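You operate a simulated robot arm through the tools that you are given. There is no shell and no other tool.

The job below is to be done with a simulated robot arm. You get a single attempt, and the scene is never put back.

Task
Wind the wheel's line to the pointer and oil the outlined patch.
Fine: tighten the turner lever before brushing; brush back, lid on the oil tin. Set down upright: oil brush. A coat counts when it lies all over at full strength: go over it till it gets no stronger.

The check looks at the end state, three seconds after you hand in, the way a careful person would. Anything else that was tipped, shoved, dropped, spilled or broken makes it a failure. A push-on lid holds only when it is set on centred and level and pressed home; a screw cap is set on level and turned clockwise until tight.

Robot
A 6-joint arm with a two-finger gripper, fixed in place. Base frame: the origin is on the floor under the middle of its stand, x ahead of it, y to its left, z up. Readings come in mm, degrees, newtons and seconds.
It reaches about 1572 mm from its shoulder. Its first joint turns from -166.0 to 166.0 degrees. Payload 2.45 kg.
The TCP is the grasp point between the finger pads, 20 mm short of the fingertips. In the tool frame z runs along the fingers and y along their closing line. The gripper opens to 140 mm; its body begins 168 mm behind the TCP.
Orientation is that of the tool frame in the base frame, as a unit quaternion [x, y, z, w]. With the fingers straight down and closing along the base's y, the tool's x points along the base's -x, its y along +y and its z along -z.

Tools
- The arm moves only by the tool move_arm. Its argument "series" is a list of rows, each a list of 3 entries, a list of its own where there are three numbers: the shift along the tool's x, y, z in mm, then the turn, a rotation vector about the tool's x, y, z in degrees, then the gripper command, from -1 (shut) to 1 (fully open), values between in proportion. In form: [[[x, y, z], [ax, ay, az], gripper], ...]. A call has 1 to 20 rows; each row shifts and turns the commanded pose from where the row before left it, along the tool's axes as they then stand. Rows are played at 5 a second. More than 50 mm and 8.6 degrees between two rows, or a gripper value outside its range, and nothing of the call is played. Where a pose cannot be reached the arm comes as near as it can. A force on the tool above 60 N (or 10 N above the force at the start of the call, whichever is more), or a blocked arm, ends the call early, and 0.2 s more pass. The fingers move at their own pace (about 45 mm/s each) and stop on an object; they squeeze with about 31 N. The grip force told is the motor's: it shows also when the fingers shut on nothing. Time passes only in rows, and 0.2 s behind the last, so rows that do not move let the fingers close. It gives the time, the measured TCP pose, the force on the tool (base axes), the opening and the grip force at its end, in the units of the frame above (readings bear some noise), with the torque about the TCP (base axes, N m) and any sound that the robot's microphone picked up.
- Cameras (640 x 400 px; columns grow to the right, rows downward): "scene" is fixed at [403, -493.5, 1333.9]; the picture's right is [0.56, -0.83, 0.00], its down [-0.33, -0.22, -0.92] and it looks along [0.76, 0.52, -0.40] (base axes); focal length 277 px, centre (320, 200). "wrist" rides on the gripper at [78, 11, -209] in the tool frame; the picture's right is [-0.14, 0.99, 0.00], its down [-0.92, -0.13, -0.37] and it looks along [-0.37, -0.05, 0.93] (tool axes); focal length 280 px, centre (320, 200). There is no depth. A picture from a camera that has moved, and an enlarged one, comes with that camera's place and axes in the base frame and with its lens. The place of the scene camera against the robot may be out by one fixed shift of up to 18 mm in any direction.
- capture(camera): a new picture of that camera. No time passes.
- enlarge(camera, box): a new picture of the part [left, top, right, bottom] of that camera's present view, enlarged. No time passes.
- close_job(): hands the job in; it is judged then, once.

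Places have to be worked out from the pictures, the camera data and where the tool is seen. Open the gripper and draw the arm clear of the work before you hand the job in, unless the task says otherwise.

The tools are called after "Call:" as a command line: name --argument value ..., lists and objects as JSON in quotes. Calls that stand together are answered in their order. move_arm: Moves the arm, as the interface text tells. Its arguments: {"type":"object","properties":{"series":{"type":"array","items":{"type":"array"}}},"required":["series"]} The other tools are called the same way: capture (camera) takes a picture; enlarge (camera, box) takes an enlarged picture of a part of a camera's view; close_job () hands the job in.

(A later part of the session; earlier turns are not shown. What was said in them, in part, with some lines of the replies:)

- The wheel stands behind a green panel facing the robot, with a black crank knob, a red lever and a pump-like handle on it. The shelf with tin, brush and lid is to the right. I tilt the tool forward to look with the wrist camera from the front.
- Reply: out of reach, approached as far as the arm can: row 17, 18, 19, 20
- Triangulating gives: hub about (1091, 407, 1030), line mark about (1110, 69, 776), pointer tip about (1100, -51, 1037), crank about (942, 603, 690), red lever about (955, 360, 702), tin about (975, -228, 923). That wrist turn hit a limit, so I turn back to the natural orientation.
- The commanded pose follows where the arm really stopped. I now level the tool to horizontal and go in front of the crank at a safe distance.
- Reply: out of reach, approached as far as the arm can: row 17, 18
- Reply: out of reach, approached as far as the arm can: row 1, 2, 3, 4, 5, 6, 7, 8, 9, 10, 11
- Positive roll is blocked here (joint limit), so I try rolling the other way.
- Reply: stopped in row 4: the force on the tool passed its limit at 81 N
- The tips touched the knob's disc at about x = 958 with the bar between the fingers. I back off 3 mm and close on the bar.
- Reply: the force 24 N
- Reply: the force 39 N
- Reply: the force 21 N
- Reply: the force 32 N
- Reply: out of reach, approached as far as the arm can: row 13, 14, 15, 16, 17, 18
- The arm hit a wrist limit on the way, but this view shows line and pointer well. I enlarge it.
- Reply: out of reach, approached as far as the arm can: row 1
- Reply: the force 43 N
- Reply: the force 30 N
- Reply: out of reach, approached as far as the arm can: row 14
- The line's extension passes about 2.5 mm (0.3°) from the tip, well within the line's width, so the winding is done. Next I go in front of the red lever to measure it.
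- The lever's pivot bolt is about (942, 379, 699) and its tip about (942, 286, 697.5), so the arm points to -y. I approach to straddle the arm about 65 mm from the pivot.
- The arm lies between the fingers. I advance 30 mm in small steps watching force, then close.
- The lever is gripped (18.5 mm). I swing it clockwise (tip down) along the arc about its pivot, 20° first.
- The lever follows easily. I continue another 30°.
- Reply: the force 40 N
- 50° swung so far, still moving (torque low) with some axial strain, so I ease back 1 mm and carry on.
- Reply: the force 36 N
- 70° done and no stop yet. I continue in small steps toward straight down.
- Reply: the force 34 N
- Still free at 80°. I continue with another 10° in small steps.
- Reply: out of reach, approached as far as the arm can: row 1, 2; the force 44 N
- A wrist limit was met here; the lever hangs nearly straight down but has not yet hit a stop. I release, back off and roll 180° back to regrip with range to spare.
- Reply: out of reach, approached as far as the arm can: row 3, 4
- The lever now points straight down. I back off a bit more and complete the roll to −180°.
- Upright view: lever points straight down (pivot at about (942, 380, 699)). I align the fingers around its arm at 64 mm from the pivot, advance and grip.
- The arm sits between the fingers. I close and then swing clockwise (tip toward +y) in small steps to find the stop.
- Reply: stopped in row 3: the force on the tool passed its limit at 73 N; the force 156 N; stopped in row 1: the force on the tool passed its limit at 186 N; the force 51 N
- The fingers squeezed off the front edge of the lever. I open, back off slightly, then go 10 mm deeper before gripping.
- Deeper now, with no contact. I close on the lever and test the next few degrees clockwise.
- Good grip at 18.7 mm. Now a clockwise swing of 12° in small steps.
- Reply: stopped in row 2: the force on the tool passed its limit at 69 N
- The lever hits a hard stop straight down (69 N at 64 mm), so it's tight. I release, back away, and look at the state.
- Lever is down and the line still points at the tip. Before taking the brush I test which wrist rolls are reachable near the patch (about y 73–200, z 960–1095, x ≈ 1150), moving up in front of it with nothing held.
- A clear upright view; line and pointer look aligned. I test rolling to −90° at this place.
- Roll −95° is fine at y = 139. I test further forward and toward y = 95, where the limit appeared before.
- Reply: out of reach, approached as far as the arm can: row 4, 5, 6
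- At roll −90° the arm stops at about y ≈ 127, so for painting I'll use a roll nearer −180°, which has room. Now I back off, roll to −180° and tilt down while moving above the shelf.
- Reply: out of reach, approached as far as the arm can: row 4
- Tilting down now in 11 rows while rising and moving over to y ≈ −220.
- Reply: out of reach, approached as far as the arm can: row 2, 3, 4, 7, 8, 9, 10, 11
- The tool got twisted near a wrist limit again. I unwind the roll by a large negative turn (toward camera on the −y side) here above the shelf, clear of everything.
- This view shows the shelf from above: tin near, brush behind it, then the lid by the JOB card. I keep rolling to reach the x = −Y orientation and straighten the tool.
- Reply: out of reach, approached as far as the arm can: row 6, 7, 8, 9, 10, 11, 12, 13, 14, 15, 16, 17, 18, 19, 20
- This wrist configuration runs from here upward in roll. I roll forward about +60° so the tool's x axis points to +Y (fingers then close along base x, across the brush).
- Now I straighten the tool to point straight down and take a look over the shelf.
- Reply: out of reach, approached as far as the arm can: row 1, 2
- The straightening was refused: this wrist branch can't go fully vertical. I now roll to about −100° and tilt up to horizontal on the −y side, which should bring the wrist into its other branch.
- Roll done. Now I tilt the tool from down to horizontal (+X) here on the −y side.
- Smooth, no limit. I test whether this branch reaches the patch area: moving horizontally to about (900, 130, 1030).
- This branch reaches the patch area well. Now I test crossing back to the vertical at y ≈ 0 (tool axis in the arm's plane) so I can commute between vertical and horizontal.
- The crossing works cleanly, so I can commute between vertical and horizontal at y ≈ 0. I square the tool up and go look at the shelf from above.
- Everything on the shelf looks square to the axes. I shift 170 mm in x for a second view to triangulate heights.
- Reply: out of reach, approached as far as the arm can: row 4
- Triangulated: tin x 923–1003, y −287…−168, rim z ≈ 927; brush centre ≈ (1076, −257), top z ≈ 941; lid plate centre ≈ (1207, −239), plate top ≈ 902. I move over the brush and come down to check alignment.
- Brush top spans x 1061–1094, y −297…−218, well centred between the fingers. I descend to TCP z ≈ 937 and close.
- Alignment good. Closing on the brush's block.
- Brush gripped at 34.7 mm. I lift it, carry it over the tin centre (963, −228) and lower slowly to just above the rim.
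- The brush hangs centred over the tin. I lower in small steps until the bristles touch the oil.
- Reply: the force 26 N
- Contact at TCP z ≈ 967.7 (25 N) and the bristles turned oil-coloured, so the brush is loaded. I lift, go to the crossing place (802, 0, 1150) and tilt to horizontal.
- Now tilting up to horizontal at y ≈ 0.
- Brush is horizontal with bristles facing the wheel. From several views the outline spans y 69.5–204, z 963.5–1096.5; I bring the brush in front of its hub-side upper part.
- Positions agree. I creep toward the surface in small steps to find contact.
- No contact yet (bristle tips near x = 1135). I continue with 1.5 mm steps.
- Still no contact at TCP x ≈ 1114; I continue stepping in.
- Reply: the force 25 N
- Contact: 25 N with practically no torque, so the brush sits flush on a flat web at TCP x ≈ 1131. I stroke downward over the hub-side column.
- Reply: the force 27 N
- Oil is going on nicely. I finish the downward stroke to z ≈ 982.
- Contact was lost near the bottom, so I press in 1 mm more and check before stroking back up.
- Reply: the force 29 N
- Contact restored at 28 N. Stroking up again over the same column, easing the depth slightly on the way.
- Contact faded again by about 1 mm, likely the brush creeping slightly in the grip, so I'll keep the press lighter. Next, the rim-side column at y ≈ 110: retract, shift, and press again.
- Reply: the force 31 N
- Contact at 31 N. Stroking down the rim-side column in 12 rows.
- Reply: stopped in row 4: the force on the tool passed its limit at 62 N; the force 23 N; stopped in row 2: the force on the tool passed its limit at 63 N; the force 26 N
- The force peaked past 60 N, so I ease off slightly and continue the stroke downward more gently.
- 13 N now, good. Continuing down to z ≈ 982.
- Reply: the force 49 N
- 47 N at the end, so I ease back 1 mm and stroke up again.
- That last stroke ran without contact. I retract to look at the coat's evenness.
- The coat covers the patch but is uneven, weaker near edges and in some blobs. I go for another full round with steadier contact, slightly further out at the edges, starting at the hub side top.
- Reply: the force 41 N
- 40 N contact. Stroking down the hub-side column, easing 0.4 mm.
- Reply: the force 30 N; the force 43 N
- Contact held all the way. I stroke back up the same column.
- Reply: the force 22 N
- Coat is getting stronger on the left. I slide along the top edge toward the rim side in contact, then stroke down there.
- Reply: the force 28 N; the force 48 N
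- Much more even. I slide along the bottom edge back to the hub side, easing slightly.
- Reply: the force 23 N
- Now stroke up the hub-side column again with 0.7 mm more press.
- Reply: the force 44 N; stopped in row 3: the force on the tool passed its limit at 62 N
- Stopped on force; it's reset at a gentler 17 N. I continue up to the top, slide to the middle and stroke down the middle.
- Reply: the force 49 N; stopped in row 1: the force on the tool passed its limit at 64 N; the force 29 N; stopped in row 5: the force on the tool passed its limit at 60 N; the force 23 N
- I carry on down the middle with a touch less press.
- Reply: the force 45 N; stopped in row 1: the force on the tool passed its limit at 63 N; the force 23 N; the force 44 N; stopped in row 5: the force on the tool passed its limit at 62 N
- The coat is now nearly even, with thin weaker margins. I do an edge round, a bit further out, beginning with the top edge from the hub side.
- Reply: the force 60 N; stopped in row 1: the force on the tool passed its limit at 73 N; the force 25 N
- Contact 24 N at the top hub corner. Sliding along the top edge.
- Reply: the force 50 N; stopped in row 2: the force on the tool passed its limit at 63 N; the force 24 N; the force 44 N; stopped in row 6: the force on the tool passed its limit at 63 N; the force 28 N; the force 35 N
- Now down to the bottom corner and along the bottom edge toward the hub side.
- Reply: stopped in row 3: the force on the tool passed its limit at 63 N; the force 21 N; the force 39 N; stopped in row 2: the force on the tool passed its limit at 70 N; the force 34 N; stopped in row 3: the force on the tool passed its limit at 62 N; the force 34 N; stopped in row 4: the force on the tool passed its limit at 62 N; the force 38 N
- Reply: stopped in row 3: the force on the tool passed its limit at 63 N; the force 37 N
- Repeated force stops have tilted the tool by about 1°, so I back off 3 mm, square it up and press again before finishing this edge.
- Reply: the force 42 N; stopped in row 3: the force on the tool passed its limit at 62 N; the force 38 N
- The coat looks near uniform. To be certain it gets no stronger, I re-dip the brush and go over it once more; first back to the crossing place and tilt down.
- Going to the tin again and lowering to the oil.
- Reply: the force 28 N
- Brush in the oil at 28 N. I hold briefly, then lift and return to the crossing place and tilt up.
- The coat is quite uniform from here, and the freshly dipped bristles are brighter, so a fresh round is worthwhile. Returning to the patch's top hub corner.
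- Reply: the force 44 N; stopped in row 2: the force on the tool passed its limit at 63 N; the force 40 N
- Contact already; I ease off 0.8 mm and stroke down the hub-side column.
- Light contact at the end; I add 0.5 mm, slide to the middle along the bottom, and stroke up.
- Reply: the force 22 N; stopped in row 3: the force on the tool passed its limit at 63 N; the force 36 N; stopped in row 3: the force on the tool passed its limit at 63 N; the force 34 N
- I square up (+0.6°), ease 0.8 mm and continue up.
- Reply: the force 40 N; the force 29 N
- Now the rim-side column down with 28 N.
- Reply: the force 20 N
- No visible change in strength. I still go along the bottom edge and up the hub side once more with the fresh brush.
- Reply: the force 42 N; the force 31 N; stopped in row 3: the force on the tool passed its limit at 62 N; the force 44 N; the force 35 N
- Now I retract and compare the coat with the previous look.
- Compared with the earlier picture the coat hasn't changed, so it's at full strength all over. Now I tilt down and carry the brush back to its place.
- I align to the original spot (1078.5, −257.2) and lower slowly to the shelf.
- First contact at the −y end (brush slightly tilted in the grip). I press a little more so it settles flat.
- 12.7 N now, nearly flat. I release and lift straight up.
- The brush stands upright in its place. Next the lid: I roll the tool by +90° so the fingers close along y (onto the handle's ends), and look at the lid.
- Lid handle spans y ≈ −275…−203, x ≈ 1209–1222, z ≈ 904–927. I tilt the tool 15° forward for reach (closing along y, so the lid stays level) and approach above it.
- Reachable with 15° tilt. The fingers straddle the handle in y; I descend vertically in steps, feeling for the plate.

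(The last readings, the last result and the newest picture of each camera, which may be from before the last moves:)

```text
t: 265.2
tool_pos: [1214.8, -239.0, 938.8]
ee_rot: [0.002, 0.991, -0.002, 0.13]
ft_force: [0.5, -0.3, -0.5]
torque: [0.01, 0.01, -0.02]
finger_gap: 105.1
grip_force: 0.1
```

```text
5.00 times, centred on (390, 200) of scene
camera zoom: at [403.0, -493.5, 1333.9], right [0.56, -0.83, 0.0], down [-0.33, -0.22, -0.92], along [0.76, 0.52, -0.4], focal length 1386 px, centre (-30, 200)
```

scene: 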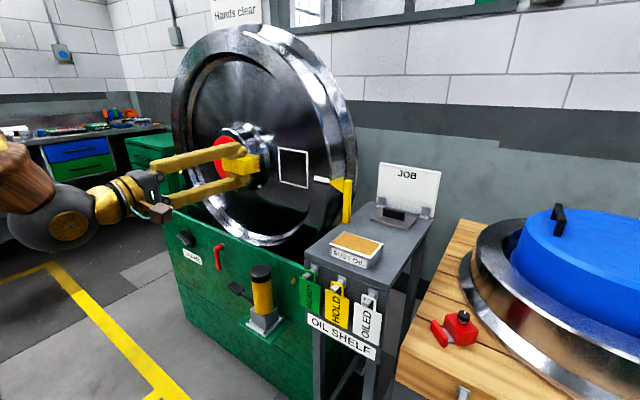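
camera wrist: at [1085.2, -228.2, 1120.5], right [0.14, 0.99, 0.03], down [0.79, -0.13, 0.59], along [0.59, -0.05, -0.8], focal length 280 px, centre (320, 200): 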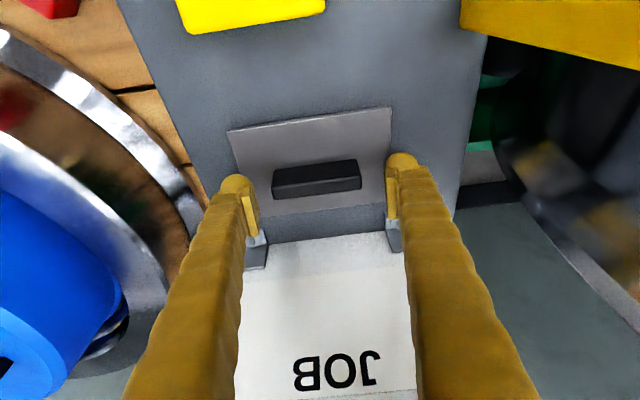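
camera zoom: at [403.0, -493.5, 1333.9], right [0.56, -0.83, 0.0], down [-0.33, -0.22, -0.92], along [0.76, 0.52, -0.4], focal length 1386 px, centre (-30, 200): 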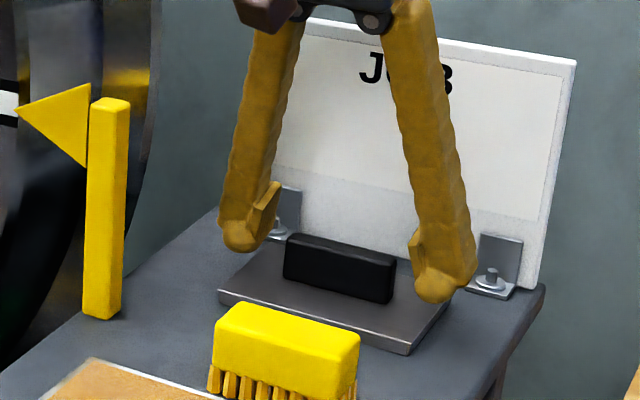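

Everything is consistent with a plate top near z ≈ 901. I continue down carefully.

Call:
move_arm --series '[[[1.04, 0, 3.86], [0, 0, 0], 0.5], [[0.78, 0, 2.9], [0, 0, 0], 0.5], [[0.52, 0, 1.93], [0, 0, 0], 0.5], [[0, 0, 0], [0, 0, 0], 0.5]]'

Call:
enlarge --camera "scene" --box '[350, 180, 430, 240]'

```text
t: 266.2
tool_pos: [1214.4, -237.3, 930.8]
ee_rot: [0.001, 0.991, -0.001, 0.131]
ft_force: [0.9, 0.1, -0.6]
torque: [-0.03, -0.02, 0.03]
finger_gap: 105.0
grip_force: 0.0
```

```text
6.67 times, centred on (390, 210) of scene
camera zoom: at [403.0, -493.5, 1333.9], right [0.56, -0.83, 0.0], down [-0.33, -0.22, -0.92], along [0.76, 0.52, -0.4], focal length 1847 px, centre (-147, 133)
```

zoom: 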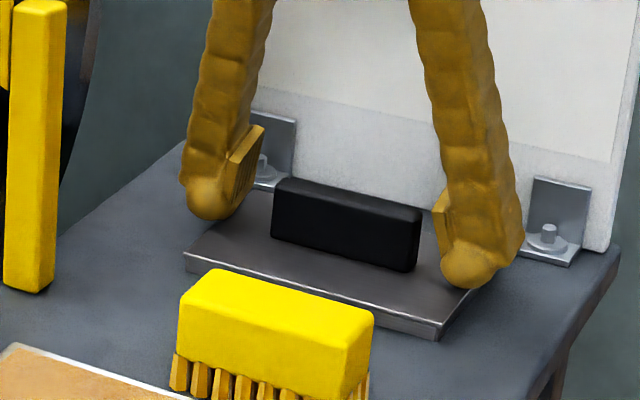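

The handle is about 30 mm tall and well within the pads. I close on its ends.

Call:
move_arm --series '[[[0.26, 0, 0.97], [0, 0, 0], 0.3], [[0, 0, 0], [0, 0, 0], 0.1], [[0, 0, 0], [0, 0, 0], 0.0], [[0, 0, 0], [0, 0, 0], -0.3], [[0, 0, 0], [0, 0, 0], -1], [[0, 0, 0], [0, 0, 0], -1], [[0, 0, 0], [0, 0, 0], -1]]'

Call:
capture --camera "wrist"

Call:
enlarge --camera "scene" --box '[350, 180, 430, 240]'

```text
t: 267.8
tool_pos: [1213.2, -239.4, 931.1]
ee_rot: [0.002, 0.991, -0.001, 0.132]
ft_force: [2.1, -15.5, 36.9]
torque: [0.02, 0.31, 0.13]
finger_gap: 72.6
grip_force: 30.9
```

```text
taken
camera wrist: at [1082.9, -227.6, 1112.4], right [0.14, 0.99, 0.03], down [0.79, -0.13, 0.6], along [0.6, -0.06, -0.8], focal length 280 px, centre (320, 200)
```

wrist: 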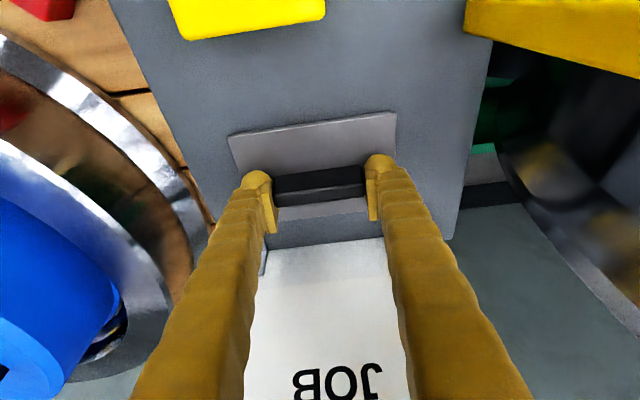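

```text
6.67 times, centred on (390, 210) of scene
camera zoom: at [403.0, -493.5, 1333.9], right [0.56, -0.83, 0.0], down [-0.33, -0.22, -0.92], along [0.76, 0.52, -0.4], focal length 1847 px, centre (-147, 133)
```

zoom: 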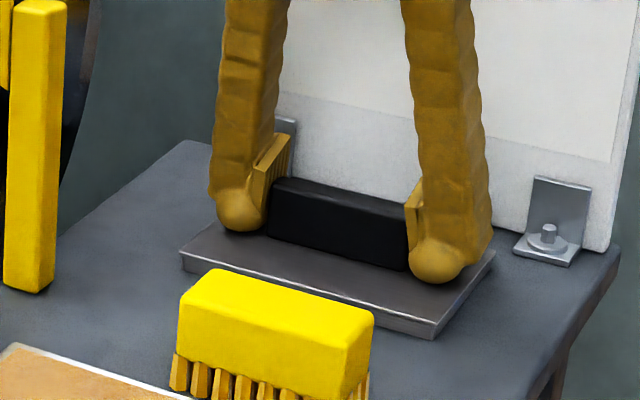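

Gripped at 72.6 mm. I lift the lid straight up and check that it hangs level.

Call:
move_arm --series '[[[-1.3, 0, -4.8], [0, 0, 0], -1], [[-2.6, 0, -9.7], [0, 0, 0], -1], [[-5.2, 0, -19.3], [0, 0, 0], -1], [[-9, 0, -33.8], [0, 0, 0], -1], [[0, 0, 0], [0, 0, 0], -1]]'

Call:
capture --camera "wrist"

Call:
enlarge --camera "scene" --box '[340, 150, 440, 240]'

```text
t: 269.0
tool_pos: [1213.6, -239.7, 1000.6]
ee_rot: [0.002, 0.991, -0.001, 0.131]
ft_force: [0.4, 0.2, -0.2]
torque: [-0.04, -0.01, 0.0]
finger_gap: 72.6
grip_force: 31.1
```

```text
taken
camera wrist: at [1083.8, -228.6, 1181.3], right [0.14, 0.99, 0.03], down [0.79, -0.13, 0.59], along [0.59, -0.05, -0.8], focal length 280 px, centre (320, 200)
```

wrist: 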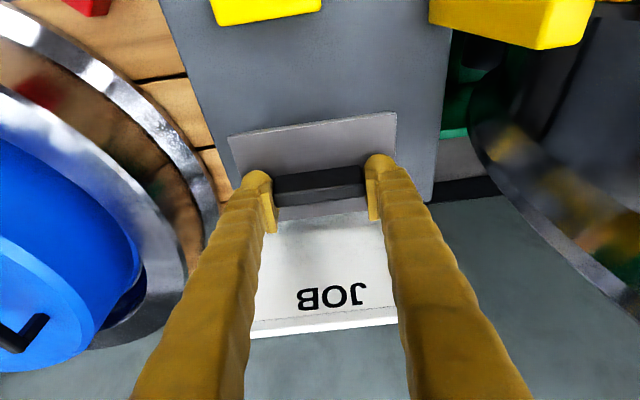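

```text
4.44 times, centred on (390, 195) of scene
camera zoom: at [403.0, -493.5, 1333.9], right [0.56, -0.83, 0.0], down [-0.33, -0.22, -0.92], along [0.76, 0.52, -0.4], focal length 1232 px, centre (9, 222)
```

zoom: 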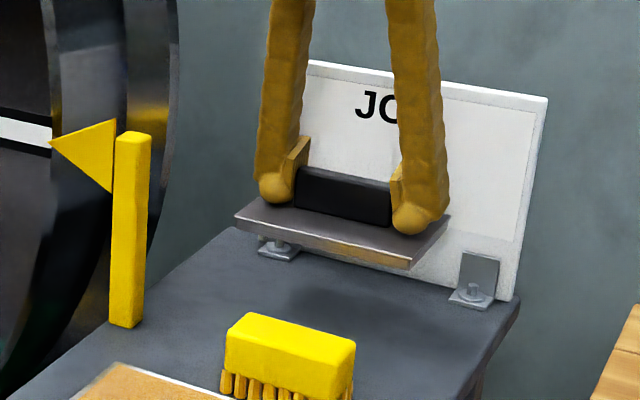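

The lid hangs level, its centre about 2.3 mm nearer than the TCP in x. I carry it over to above the tin (centre ≈ (964, −229)).

Call:
move_arm --series '[[[-7.8, 0, -29], [0, 0, 0], -1], [[39.8, 1.65, -10.7], [0, 0, 0], -1], [[39.8, 1.65, -10.7], [0, 0, 0], -1], [[39.8, 1.65, -10.7], [0, 0, 0], -1], [[39.8, 1.65, -10.7], [0, 0, 0], -1], [[39.8, 1.65, -10.7], [0, 0, 0], -1], [[39.8, 1.65, -10.7], [0, 0, 0], -1], [[0, 0, 0], [0, 0, 0], -1]]'

Call:
capture --camera "wrist"

Call:
enlarge --camera "scene" --box '[300, 170, 440, 290]'

```text
t: 270.8
tool_pos: [965.3, -229.2, 1028.5]
ee_rot: [0.002, 0.991, -0.001, 0.131]
ft_force: [-0.2, -0.4, -0.6]
torque: [0.03, -0.01, 0.01]
finger_gap: 72.7
grip_force: 30.6
```

```text
taken
camera wrist: at [834.6, -216.9, 1209.5], right [0.14, 0.99, 0.03], down [0.79, -0.13, 0.6], along [0.59, -0.05, -0.8], focal length 280 px, centre (320, 200)
```

wrist: 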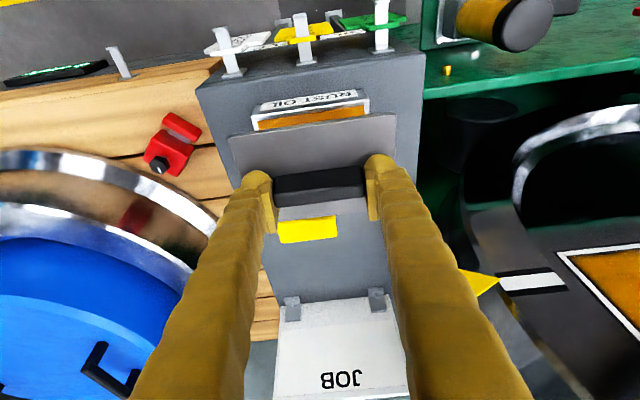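

```text
3.33 times, centred on (370, 230) of scene
camera zoom: at [403.0, -493.5, 1333.9], right [0.56, -0.83, 0.0], down [-0.33, -0.22, -0.92], along [0.76, 0.52, -0.4], focal length 924 px, centre (153, 100)
```

zoom: 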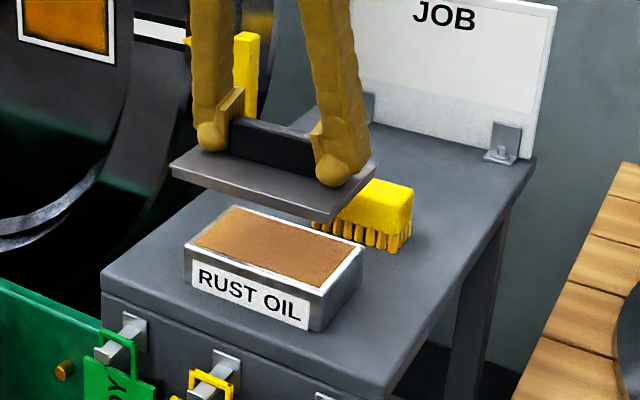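

I lower it 45 mm and check alignment with the tin from both cameras.

Call:
move_arm --series '[[[5.8, 0, 21.7], [0, 0, 0], -1], [[5.8, 0, 21.7], [0, 0, 0], -1], [[0, 0, 0], [0, 0, 0], -1]]'

Call:
enlarge --camera "wrist" --box '[210, 60, 430, 220]'

Call:
enlarge --camera "scene" --box '[310, 200, 410, 280]'

```text
t: 271.6
tool_pos: [967.9, -227.9, 984.7]
ee_rot: [0.001, 0.991, -0.001, 0.13]
ft_force: [0.2, -0.7, -1.0]
torque: [0.04, 0.0, -0.02]
finger_gap: 72.6
grip_force: 31.0
```

```text
2.50 times, centred on (320, 140) of wrist
camera zoom: at [836.5, -216.2, 1165.5], right [0.14, 0.99, 0.03], down [0.79, -0.13, 0.59], along [0.59, -0.05, -0.8], focal length 701 px, centre (320, 350)
```

zoom: 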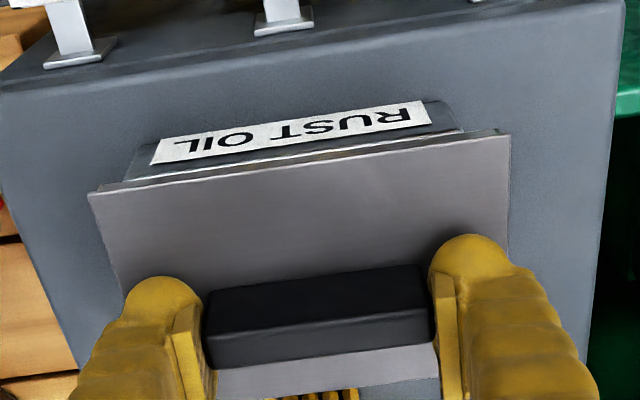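

```text
5.00 times, centred on (360, 240) of scene
camera zoom: at [403.0, -493.5, 1333.9], right [0.56, -0.83, 0.0], down [-0.33, -0.22, -0.92], along [0.76, 0.52, -0.4], focal length 1386 px, centre (120, 0)
```

zoom: 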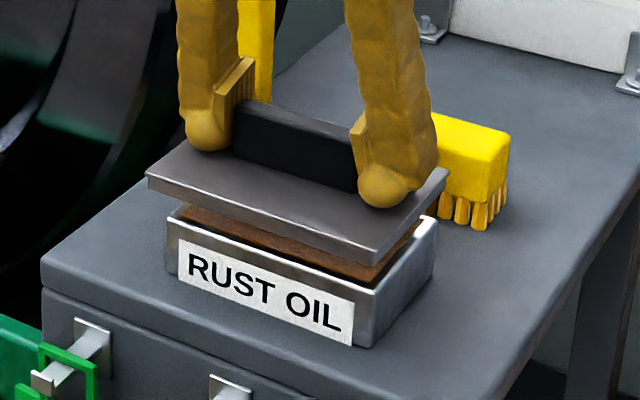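

The lid looks about 1–2 mm off toward +y and −x. I correct that and lower 13 mm more.

Call:
move_arm --series '[[[-1.16, -2.2, 0.3], [0, 0, 0], -1], [[1.7, 0, 6.3], [0, 0, 0], -1], [[1.7, 0, 6.3], [0, 0, 0], -1], [[0, 0, 0], [0, 0, 0], -1]]'

Call:
enlarge --camera "wrist" --box '[210, 80, 430, 200]'

Call:
enlarge --camera "scene" --box '[320, 215, 400, 275]'

```text
t: 272.6
tool_pos: [967.6, -229.2, 969.4]
ee_rot: [0.001, 0.991, -0.001, 0.131]
ft_force: [-0.2, -0.5, -1.4]
torque: [0.01, 0.03, 0.02]
finger_gap: 72.6
grip_force: 30.8
```

```text
2.91 times, centred on (320, 140) of wrist
camera zoom: at [837.8, -219.1, 1152.3], right [0.14, 0.99, 0.03], down [0.79, -0.13, 0.59], along [0.59, -0.05, -0.8], focal length 816 px, centre (320, 374)
```

zoom: 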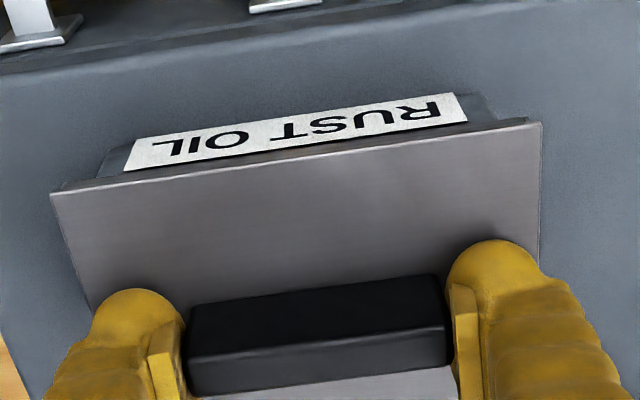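

```text
6.67 times, centred on (360, 245) of scene
camera zoom: at [403.0, -493.5, 1333.9], right [0.56, -0.83, 0.0], down [-0.33, -0.22, -0.92], along [0.76, 0.52, -0.4], focal length 1847 px, centre (53, -100)
```

zoom: 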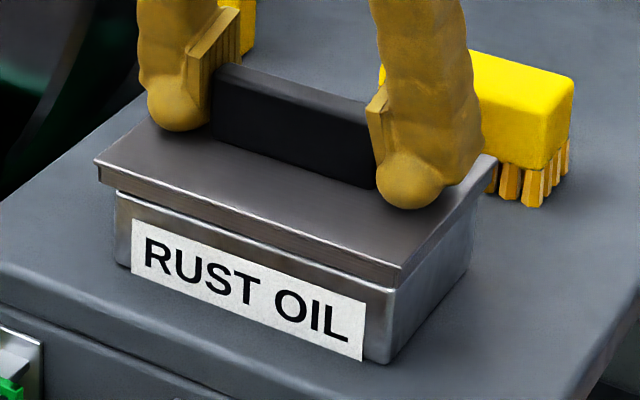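

The lid sits just at the rim. I zoom in further to judge overhang on each side.

Call:
enlarge --camera "scene" --box '[325, 225, 365, 270]'

Call:
enlarge --camera "scene" --box '[365, 235, 405, 275]'

```text
8.89 times, centred on (345, 248) of scene
camera zoom: at [403.0, -493.5, 1333.9], right [0.56, -0.83, 0.0], down [-0.33, -0.22, -0.92], along [0.76, 0.52, -0.4], focal length 2463 px, centre (98, -222)
```

zoom: 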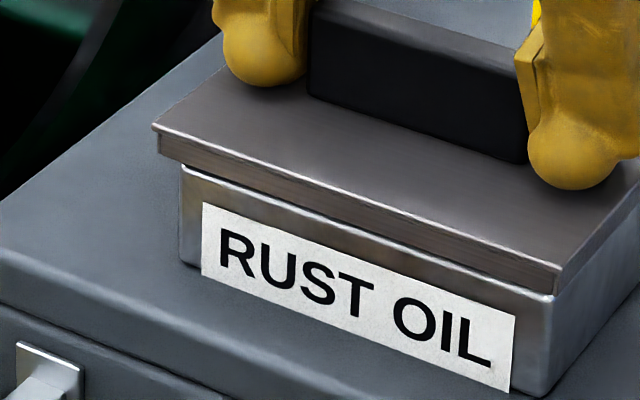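

```text
10.00 times, centred on (385, 255) of scene
camera zoom: at [403.0, -493.5, 1333.9], right [0.56, -0.83, 0.0], down [-0.33, -0.22, -0.92], along [0.76, 0.52, -0.4], focal length 2771 px, centre (-330, -350)
```

zoom: 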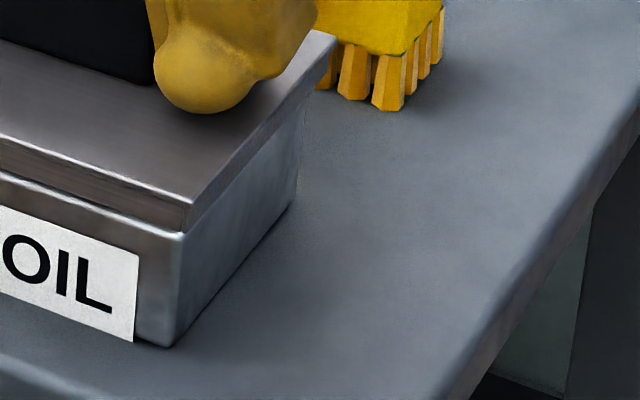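

Weighing the estimates, the lid is still about 2–3 mm too near the robot in x and fine in y. I shift +2.5 mm in x and lower slowly, watching force and height.

Call:
move_arm --series '[[[-2.4, 0, 0.65], [0, 0, 0], -1], [[0.52, 0, 1.93], [0, 0, 0], -1], [[0.26, 0, 0.97], [0, 0, 0], -1], [[0, 0, 0], [0, 0, 0], -1]]'

Call:
enlarge --camera "scene" --box '[325, 225, 365, 270]'

Call:
enlarge --camera "scene" --box '[365, 235, 405, 275]'

```text
t: 273.6
tool_pos: [970.2, -231.6, 969.3]
ee_rot: [0.002, 0.992, -0.002, 0.129]
ft_force: [0.3, -0.3, -1.4]
torque: [-0.01, 0.03, -0.05]
finger_gap: 72.7
grip_force: 31.0
```

```text
8.89 times, centred on (345, 248) of scene
camera zoom: at [403.0, -493.5, 1333.9], right [0.56, -0.83, 0.0], down [-0.33, -0.22, -0.92], along [0.76, 0.52, -0.4], focal length 2463 px, centre (98, -222)
```

zoom: 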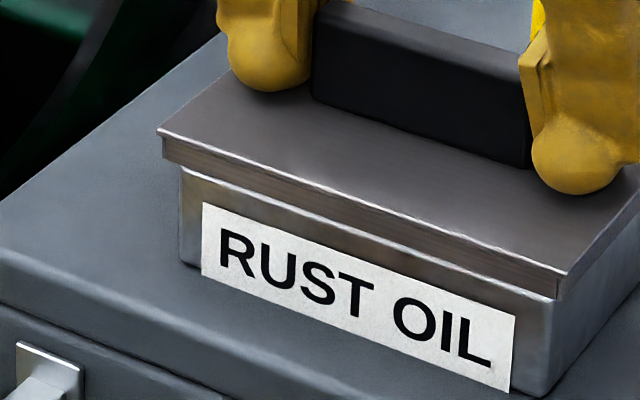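

```text
10.00 times, centred on (385, 255) of scene
camera zoom: at [403.0, -493.5, 1333.9], right [0.56, -0.83, 0.0], down [-0.33, -0.22, -0.92], along [0.76, 0.52, -0.4], focal length 2771 px, centre (-330, -350)
```

zoom: 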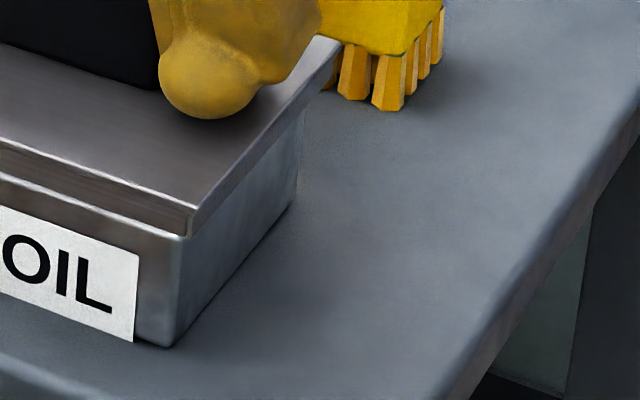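

Call:
move_arm --series '[[[0.39, 0, 1.45], [0, 0, 0], -1], [[0.39, 0, 1.45], [0, 0, 0], -1], [[0, 0, 0], [0, 0, 0], -1]]'

```text
t: 274.4
tool_pos: [970.5, -231.9, 967.0]
ee_rot: [0.003, 0.991, -0.001, 0.13]
ft_force: [-0.1, -0.2, -1.3]
torque: [0.02, -0.01, 0.0]
finger_gap: 72.6
grip_force: 31.1
```

Call:
move_arm --series '[[[0.39, 0, 1.45], [0, 0, 0], -1], [[0.26, 0, 0.97], [0, 0, 0], -1], [[0, 0, 0], [0, 0, 0], -1]]'

Call:
enlarge --camera "scene" --box '[325, 225, 365, 270]'

Call:
enlarge --camera "wrist" --box '[210, 80, 430, 200]'

```text
t: 275.2
tool_pos: [970.5, -229.8, 963.5]
ee_rot: [0.002, 0.991, -0.001, 0.131]
ft_force: [0.4, -0.1, -1.3]
torque: [-0.01, -0.03, -0.02]
finger_gap: 72.4
grip_force: 31.3
```

```text
8.89 times, centred on (345, 248) of scene
camera zoom: at [403.0, -493.5, 1333.9], right [0.56, -0.83, 0.0], down [-0.33, -0.22, -0.92], along [0.76, 0.52, -0.4], focal length 2463 px, centre (98, -222)
```

zoom: 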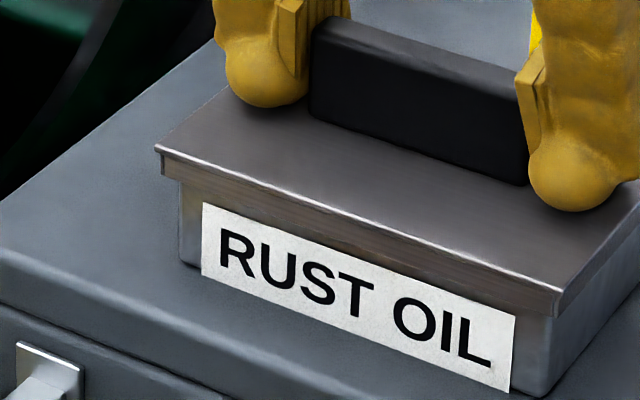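

```text
2.91 times, centred on (320, 140) of wrist
camera zoom: at [839.3, -219.1, 1144.5], right [0.14, 0.99, 0.03], down [0.79, -0.13, 0.59], along [0.59, -0.05, -0.8], focal length 816 px, centre (320, 374)
```

zoom: 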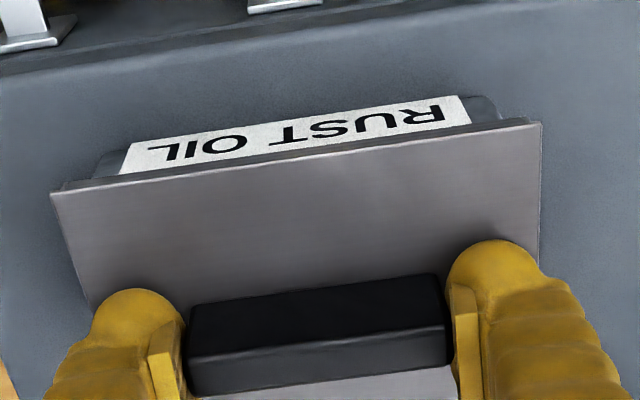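

The lid's skirt is already below the rim with no contact force, so it's aligned. I keep lowering until it seats.

Call:
move_arm --series '[[[0.26, 0, 0.97], [0, 0, 0], -1], [[0.26, 0, 0.97], [0, 0, 0], -1], [[0, 0, 0], [0, 0, 0], -1]]'

```text
t: 276.0
tool_pos: [969.4, -231.1, 960.6]
ee_rot: [0.002, 0.991, -0.001, 0.131]
ft_force: [0.6, 0.2, -0.5]
torque: [-0.01, -0.02, 0.01]
finger_gap: 72.5
grip_force: 30.4
```

Call:
move_arm --series '[[[0.26, 0, 0.97], [0, 0, 0], -1], [[0.26, 0, 0.97], [0, 0, 0], -1], [[0, 0, 0], [0, 0, 0], -1]]'

Call:
enlarge --camera "scene" --box '[325, 225, 365, 270]'

```text
t: 276.8
tool_pos: [968.9, -230.8, 959.2]
ee_rot: [0.002, 0.992, -0.001, 0.13]
ft_force: [-0.1, -0.2, -0.2]
torque: [-0.01, -0.01, 0.02]
finger_gap: 72.5
grip_force: 31.0
```

```text
8.89 times, centred on (345, 248) of scene
camera zoom: at [403.0, -493.5, 1333.9], right [0.56, -0.83, 0.0], down [-0.33, -0.22, -0.92], along [0.76, 0.52, -0.4], focal length 2463 px, centre (98, -222)
```

zoom: 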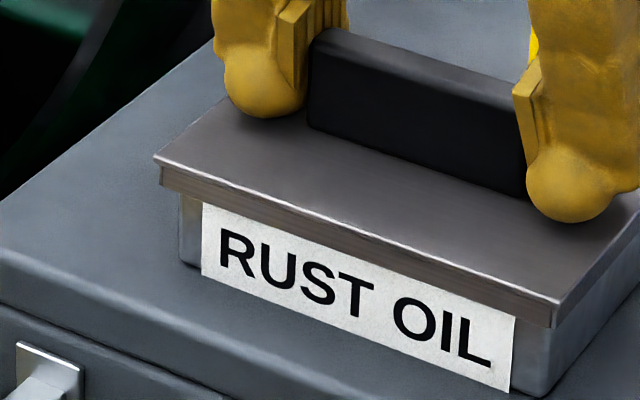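

Call:
move_arm --series '[[[0.26, 0, 0.97], [0, 0, 0], -1], [[0.26, 0, 0.97], [0, 0, 0], -1], [[0, 0, 0], [0, 0, 0], -1]]'

```text
t: 277.6
tool_pos: [969.1, -230.9, 957.9]
ee_rot: [0.001, 0.991, -0.001, 0.131]
ft_force: [-19.5, -4.7, 31.9]
torque: [0.02, 0.21, 0.06]
finger_gap: 72.6
grip_force: 31.2
```

Contact at 32 N with 20 N toward −x, so it's nearly seated but a touch too far +x. I relieve 1 mm in −x and press down gently.

Call:
move_arm --series '[[[0.97, 0, -0.26], [0, 0, 0], -1], [[0, 0, 0], [0, 0, 0], -1]]'

Call:
enlarge --camera "scene" --box '[325, 225, 365, 270]'

Call:
enlarge --camera "scene" --box '[365, 235, 405, 275]'

```text
t: 278.2
tool_pos: [969.4, -230.2, 958.6]
ee_rot: [0.001, 0.991, -0.001, 0.132]
ft_force: [7.0, -8.2, 30.3]
torque: [0.03, 0.19, 0.1]
finger_gap: 72.7
grip_force: 31.1
```

```text
8.89 times, centred on (345, 248) of scene
camera zoom: at [403.0, -493.5, 1333.9], right [0.56, -0.83, 0.0], down [-0.33, -0.22, -0.92], along [0.76, 0.52, -0.4], focal length 2463 px, centre (98, -222)
```

zoom: 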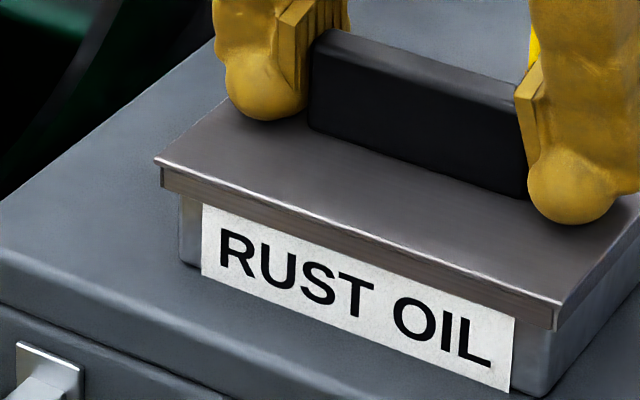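

```text
10.00 times, centred on (385, 255) of scene
camera zoom: at [403.0, -493.5, 1333.9], right [0.56, -0.83, 0.0], down [-0.33, -0.22, -0.92], along [0.76, 0.52, -0.4], focal length 2771 px, centre (-330, -350)
```

zoom: 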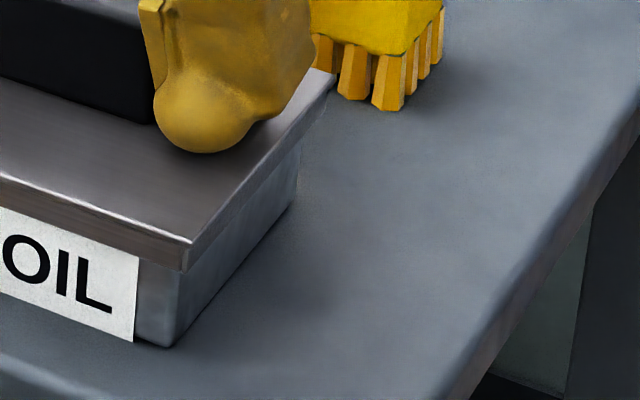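

It now looks seated and level, with little side force. I press down a bit harder to push it home.

Call:
move_arm --series '[[[0.13, 0, 0.48], [0, 0, 0], -1], [[0.08, 0, 0.3], [0, 0, 0], -1], [[0, 0, 0], [0, 0, 0], -1]]'

```text
t: 279.0
tool_pos: [969.1, -229.9, 959.6]
ee_rot: [0.002, 0.991, -0.001, 0.133]
ft_force: [24.9, -5.4, 44.3]
torque: [0.23, 0.35, 0.05]
finger_gap: 72.7
grip_force: 31.1
```

I release the handle, rise, and then press the lid home from above with closed fingers held vertical.

Call:
move_arm --series '[[[0, 0, 0], [0, 0, 0], 0.2], [[0, 0, 0], [0, 0, 0], 0.5], [[0, 0, 0], [0, 0, 0], 0.5], [[-5.2, 0, -19.3], [0, 0, 0], 0.5], [[-10.4, 0, -38.6], [0, 0, 0], 0.5], [[-10.4, 0, -38.6], [0, 0, 0], 0.5], [[0, 0, 0], [0, 7.5, 0], 0.2], [[0, 0, 0], [0, 7.5, 0], -1], [[0, 0, 0], [0, 0, 0], -1], [[0, 0, 0], [0, 0, 0], -1], [[0, 0, 0], [0, 0, 0], -1]]'

Call:
capture --camera "wrist"

Call:
enlarge --camera "scene" --box '[320, 200, 420, 280]'

```text
t: 281.4
tool_pos: [969.5, -230.9, 1056.1]
ee_rot: [0.002, 1.0, -0.002, -0.001]
ft_force: [-0.6, -0.3, 0.4]
torque: [0.01, 0.0, 0.03]
finger_gap: 0.2
grip_force: 0.1
```

```text
taken
camera wrist: at [891.0, -218.9, 1264.7], right [0.14, 0.99, 0.0], down [0.92, -0.13, 0.37], along [0.36, -0.05, -0.93], focal length 280 px, centre (320, 200)
```

wrist: 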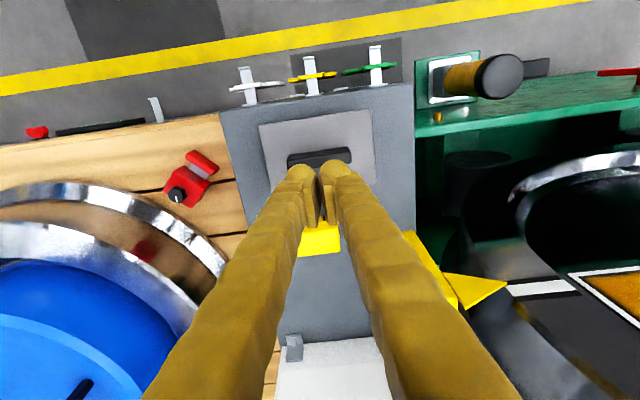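

```text
5.00 times, centred on (370, 240) of scene
camera zoom: at [403.0, -493.5, 1333.9], right [0.56, -0.83, 0.0], down [-0.33, -0.22, -0.92], along [0.76, 0.52, -0.4], focal length 1386 px, centre (70, 0)
```

zoom: 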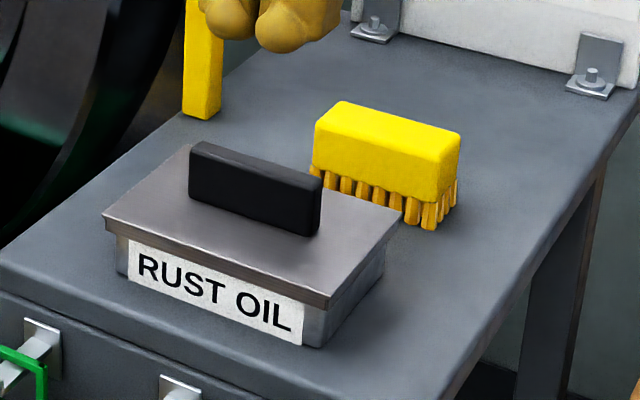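

The lid sits level on the tin. I bring the closed fingertips over the handle's middle (about (963, −230)) and press down.

Call:
move_arm --series '[[[6.5, 0, 0], [0, 0, 0], -1], [[0, 0, 40], [0, 0, 0], -1], [[0, 0, 20], [0, 0, 0], -1], [[0, 0, 5], [0, 0, 0], -1], [[0, 0, 3], [0, 0, 0], -1], [[0, 0, 0], [0, 0, 0], -1]]'

Call:
enlarge --camera "scene" --box '[320, 200, 420, 280]'

Call:
capture --camera "wrist"

```text
t: 282.8
tool_pos: [961.7, -229.2, 987.9]
ee_rot: [0.003, 1.0, -0.001, 0.0]
ft_force: [-0.2, 0.1, -0.3]
torque: [0.01, 0.03, -0.01]
finger_gap: 0.0
grip_force: 29.3
```

```text
5.00 times, centred on (370, 240) of scene
camera zoom: at [403.0, -493.5, 1333.9], right [0.56, -0.83, 0.0], down [-0.33, -0.22, -0.92], along [0.76, 0.52, -0.4], focal length 1386 px, centre (70, 0)
```

zoom: 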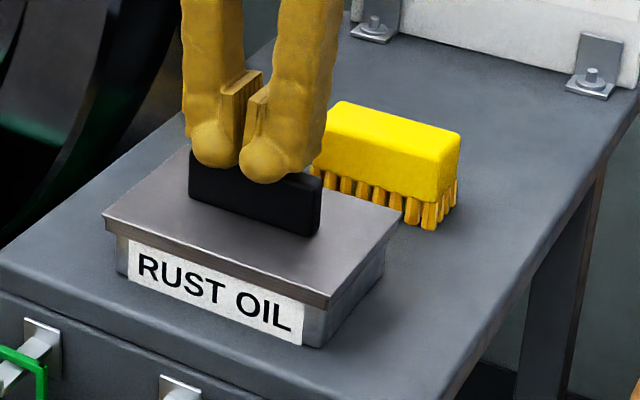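

```text
taken
camera wrist: at [883.1, -218.3, 1196.5], right [0.14, 0.99, 0.0], down [0.92, -0.13, 0.37], along [0.37, -0.05, -0.93], focal length 280 px, centre (320, 200)
```

wrist: 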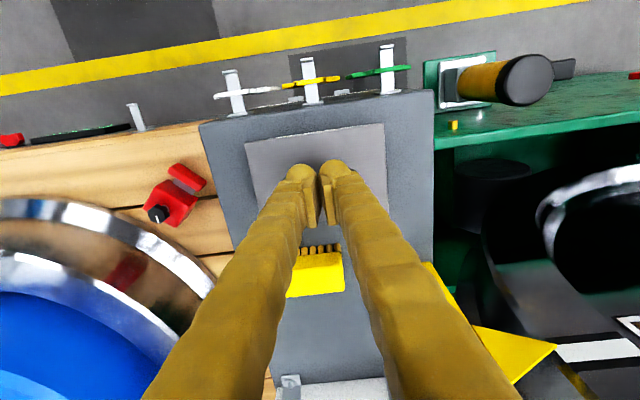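

Call:
move_arm --series '[[[0, 0, 1.5], [0, 0, 0], -1], [[0, 0, 1.5], [0, 0, 0], -1], [[0, 0, 1], [0, 0, 0], -1], [[0, 0, 0], [0, 0, 0], -1]]'

```text
t: 283.8
tool_pos: [962.6, -231.0, 986.8]
ee_rot: [0.001, 1.0, -0.001, 0.002]
ft_force: [-11.2, 10.4, 45.7]
torque: [0.26, 0.15, 0.05]
finger_gap: 6.0
grip_force: 29.3
```

Pressing at 46 N on the handle. I add a touch more, then lift off and inspect.

Call:
move_arm --series '[[[0, 0, 0.3], [0, 0, 0], -1], [[0, 0, 0], [0, 0, 0], -1]]'

Call:
enlarge --camera "scene" --box '[325, 225, 365, 270]'

Call:
enlarge --camera "scene" --box '[365, 235, 405, 275]'

```text
t: 284.4
tool_pos: [964.2, -231.8, 986.4]
ee_rot: [0.003, 1.0, -0.001, 0.002]
ft_force: [-1.4, 3.0, 11.4]
torque: [0.08, -0.03, 0.09]
finger_gap: 6.0
grip_force: 29.6
stopped in row 2: the force on the tool passed its limit at 61 N (the readings are from after the stop); the commanded pose is now the measured one
```

```text
8.89 times, centred on (345, 248) of scene
camera zoom: at [403.0, -493.5, 1333.9], right [0.56, -0.83, 0.0], down [-0.33, -0.22, -0.92], along [0.76, 0.52, -0.4], focal length 2463 px, centre (98, -222)
```

zoom: 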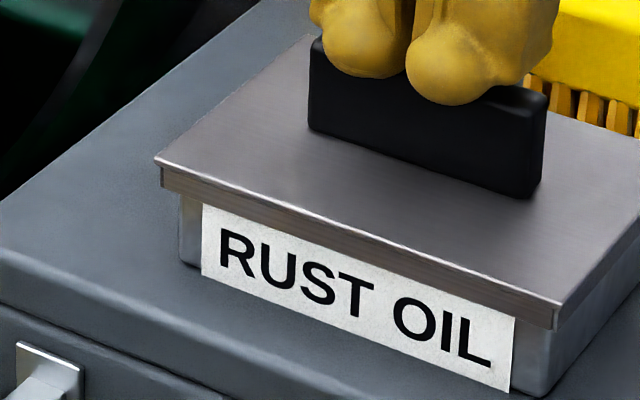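

```text
10.00 times, centred on (385, 255) of scene
camera zoom: at [403.0, -493.5, 1333.9], right [0.56, -0.83, 0.0], down [-0.33, -0.22, -0.92], along [0.76, 0.52, -0.4], focal length 2771 px, centre (-330, -350)
```

zoom: 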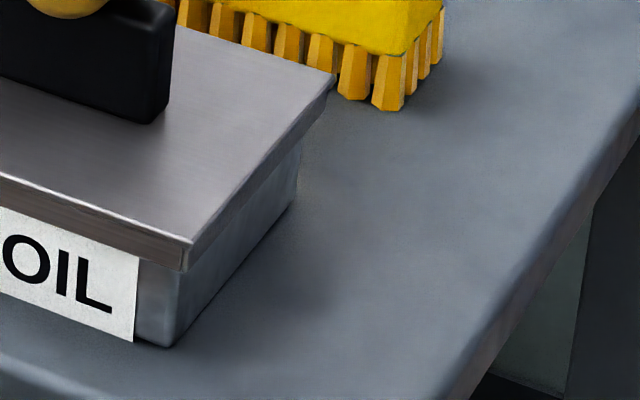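

The lid hasn't moved further under 60 N and is level, so it's home. I lift off, open the gripper and withdraw.

Call:
move_arm --series '[[[0, 0, -10], [0, 0, 0], -1], [[0, 0, -40], [0, 0, 0], -1], [[0, 0, -45], [0, 0, 0], 0], [[0, 0, -45], [0, 0, 0], 0.5], [[30, 30, -20], [0, 0, 0], 1], [[30, 30, 0], [0, 0, 0], 1], [[30, 30, 0], [0, 0, 0], 1], [[30, 30, 0], [0, 0, 0], 1], [[30, 30, 0], [0, 0, 0], 1], [[30, 30, 0], [0, 0, 0], 1]]'

Call:
capture --camera "scene"

Call:
capture --camera "wrist"

Call:
enlarge --camera "scene" --box '[300, 170, 440, 290]'

```text
t: 286.6
tool_pos: [784.7, -51.9, 1145.3]
ee_rot: [0.002, 1.0, -0.001, 0.001]
ft_force: [0.5, 0.2, -0.1]
torque: [-0.01, 0.03, 0.0]
finger_gap: 139.6
grip_force: 0.1
```

```text
taken
```

scene: 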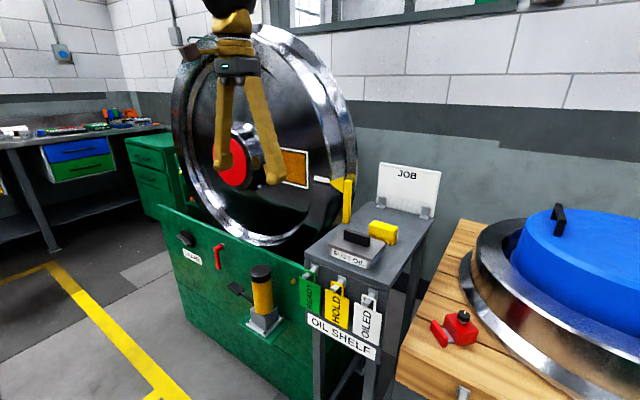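

```text
taken
camera wrist: at [705.3, -41.2, 1353.7], right [0.14, 0.99, 0.0], down [0.92, -0.13, 0.37], along [0.37, -0.05, -0.93], focal length 280 px, centre (320, 200)
```

wrist: 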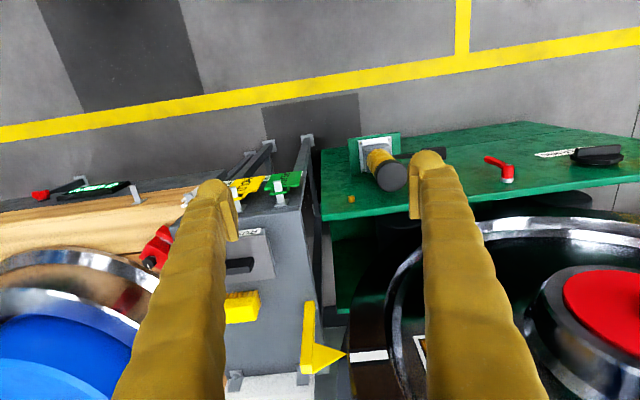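

```text
3.33 times, centred on (370, 230) of scene
camera zoom: at [403.0, -493.5, 1333.9], right [0.56, -0.83, 0.0], down [-0.33, -0.22, -0.92], along [0.76, 0.52, -0.4], focal length 924 px, centre (153, 100)
```

zoom: 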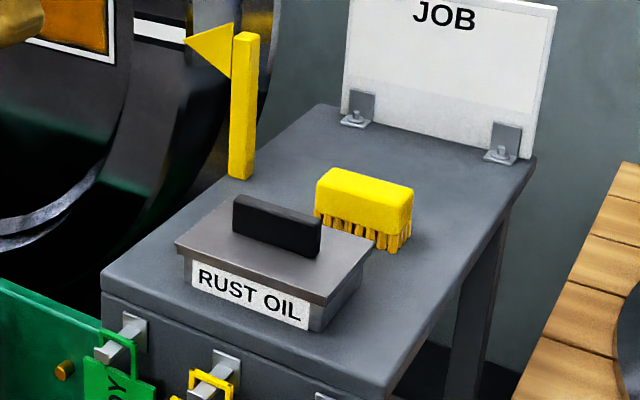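

Final checks: line against pointer, lever, and the coat.

Call:
enlarge --camera "wrist" --box '[290, 300, 420, 400]'

Call:
enlarge --camera "scene" --box '[280, 140, 380, 220]'

Call:
enlarge --camera "scene" --box '[160, 200, 320, 340]'

```text
4.00 times, centred on (355, 350) of wrist
camera zoom: at [705.3, -41.2, 1353.7], right [0.14, 0.99, 0.0], down [0.92, -0.13, 0.37], along [0.37, -0.05, -0.93], focal length 1122 px, centre (180, -400)
```

zoom: 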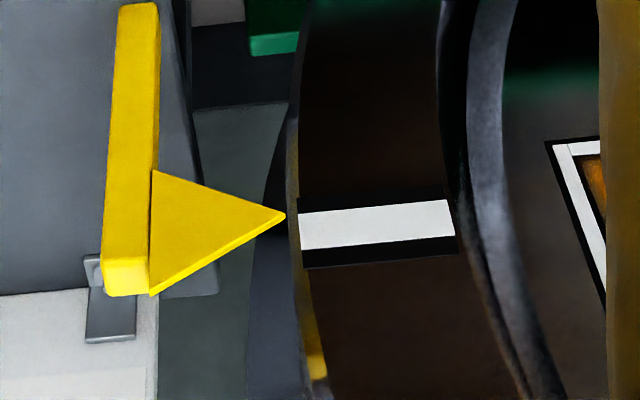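

```text
5.00 times, centred on (330, 180) of scene
camera zoom: at [403.0, -493.5, 1333.9], right [0.56, -0.83, 0.0], down [-0.33, -0.22, -0.92], along [0.76, 0.52, -0.4], focal length 1386 px, centre (270, 300)
```

zoom: 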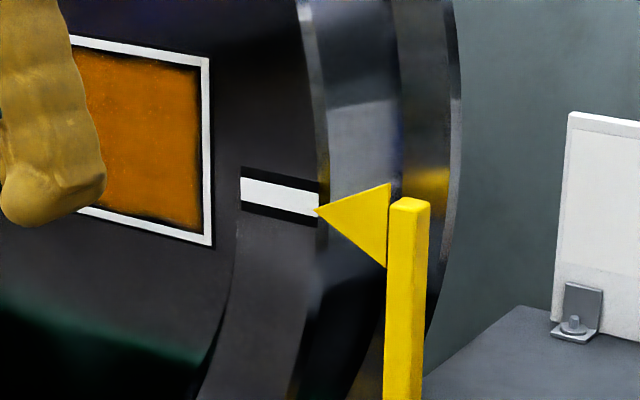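

```text
2.86 times, centred on (240, 270) of scene
camera zoom: at [403.0, -493.5, 1333.9], right [0.56, -0.83, 0.0], down [-0.33, -0.22, -0.92], along [0.76, 0.52, -0.4], focal length 792 px, centre (549, 0)
```

zoom: 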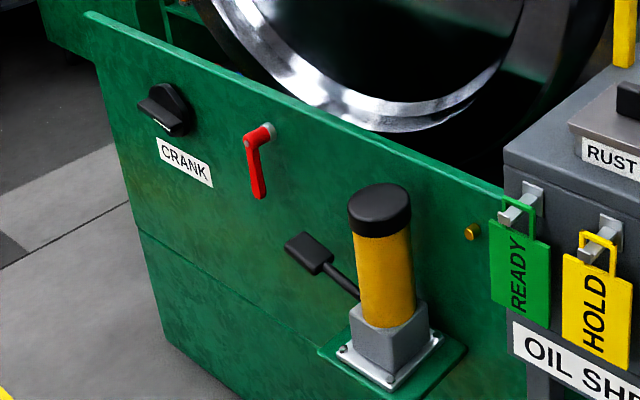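

Line and pointer line up (within a fraction of a degree), the lever is down at its stop, brush upright, lid on. I withdraw the arm back to about its starting place with the gripper open.

Call:
move_arm --series '[[[17, 36.4, -19], [0, 0, 0], 1], [[17, 36.4, -19], [0, 0, 0], 1], [[17, 36.4, -19], [0, 0, 0], 1], [[17, 36.4, -19], [0, 0, 0], 1], [[17, 36.4, -19], [0, 0, 0], 1], [[30, 0, 0], [0, 0, 0], 1], [[30, 0, 0], [0, 0, 0], 1], [[0, 0, 0], [0, 0, 0], 1]]'

Call:
capture --camera "scene"

Call:
capture --camera "wrist"

```text
t: 288.4
tool_pos: [641.4, 131.9, 1238.9]
ee_rot: [0.003, 1.0, -0.001, 0.002]
ft_force: [0.2, -0.5, -0.1]
torque: [0.02, -0.01, 0.02]
finger_gap: 139.9
grip_force: 0.2
```

```text
taken
```

scene: 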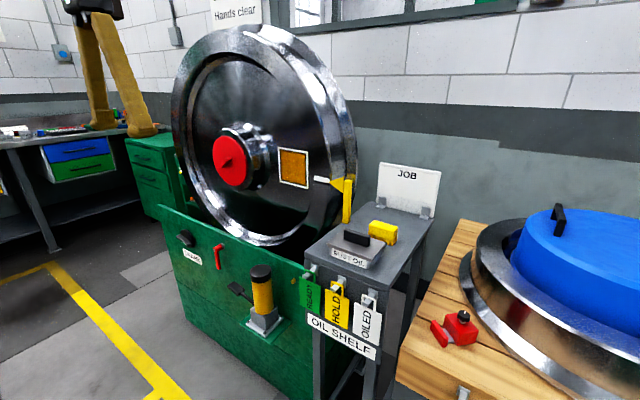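

```text
taken
camera wrist: at [560.9, 143.1, 1447.6], right [0.14, 0.99, 0.0], down [0.92, -0.13, 0.37], along [0.37, -0.05, -0.93], focal length 280 px, centre (320, 200)
```

wrist: 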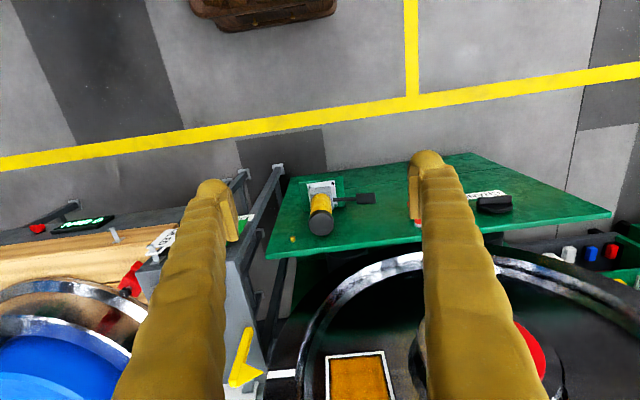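

Call:
enlarge --camera "scene" --box '[275, 143, 315, 193]'

Call:
enlarge --camera "scene" --box '[320, 200, 420, 280]'

```text
8.00 times, centred on (295, 168) of scene
camera zoom: at [403.0, -493.5, 1333.9], right [0.56, -0.83, 0.0], down [-0.33, -0.22, -0.92], along [0.76, 0.52, -0.4], focal length 2217 px, centre (520, 456)
```

zoom: 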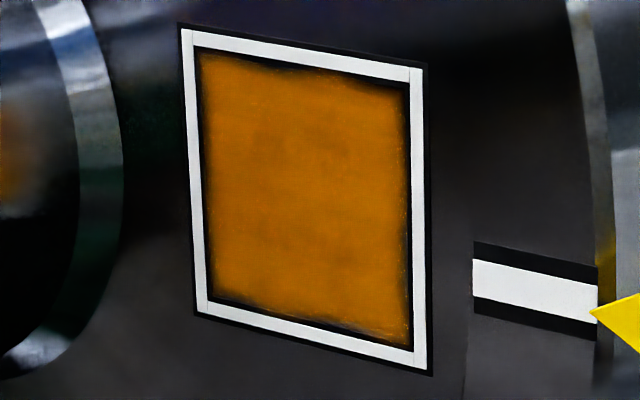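

```text
5.00 times, centred on (370, 240) of scene
camera zoom: at [403.0, -493.5, 1333.9], right [0.56, -0.83, 0.0], down [-0.33, -0.22, -0.92], along [0.76, 0.52, -0.4], focal length 1386 px, centre (70, 0)
```

zoom: 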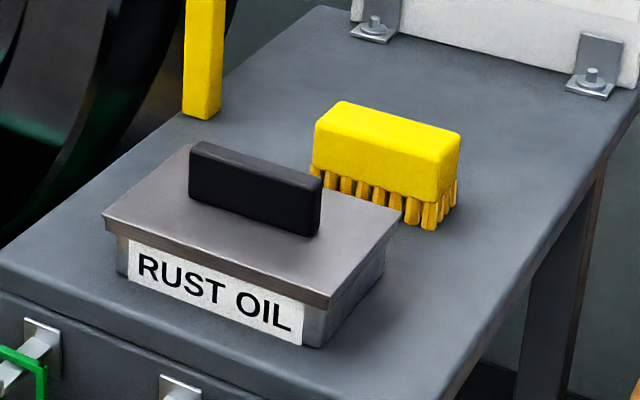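

The line meets the pointer, the lever is tight, the patch is evenly coated, the brush stands upright in its place, and the lid is level and pressed home on the tin. The arm is clear and open, so I hand the job in.

Call:
close_job

```text
The job is handed in.
```

The job is finished and handed in; no result has come back yet. This is the end state as I left it:

- **Wheel:** I wound it with the crank until the white line met the pointer. The two line up to within about 0.3° in my last close views.
- **Turner lever:** it is turned clockwise to its hard stop, straight down, and was tightened before any brushing.
- **Patch:** it was brushed over several rounds, with one re-dip. The last round with fresh oil made no visible difference. A thin ragged margin along the outline stayed the same from round to round, and I took it to be how the coat's edge looks.
- **Oil brush:** it is back in its original spot on the shelf, standing upright on its bristles.
- **Oil tin:** the lid is on, looks level and centred, and did not move any further when I pressed down with about 60 N.

The tags, the pump, the JOB card and everything else were left untouched. The gripper is open and the arm is back near its starting position.
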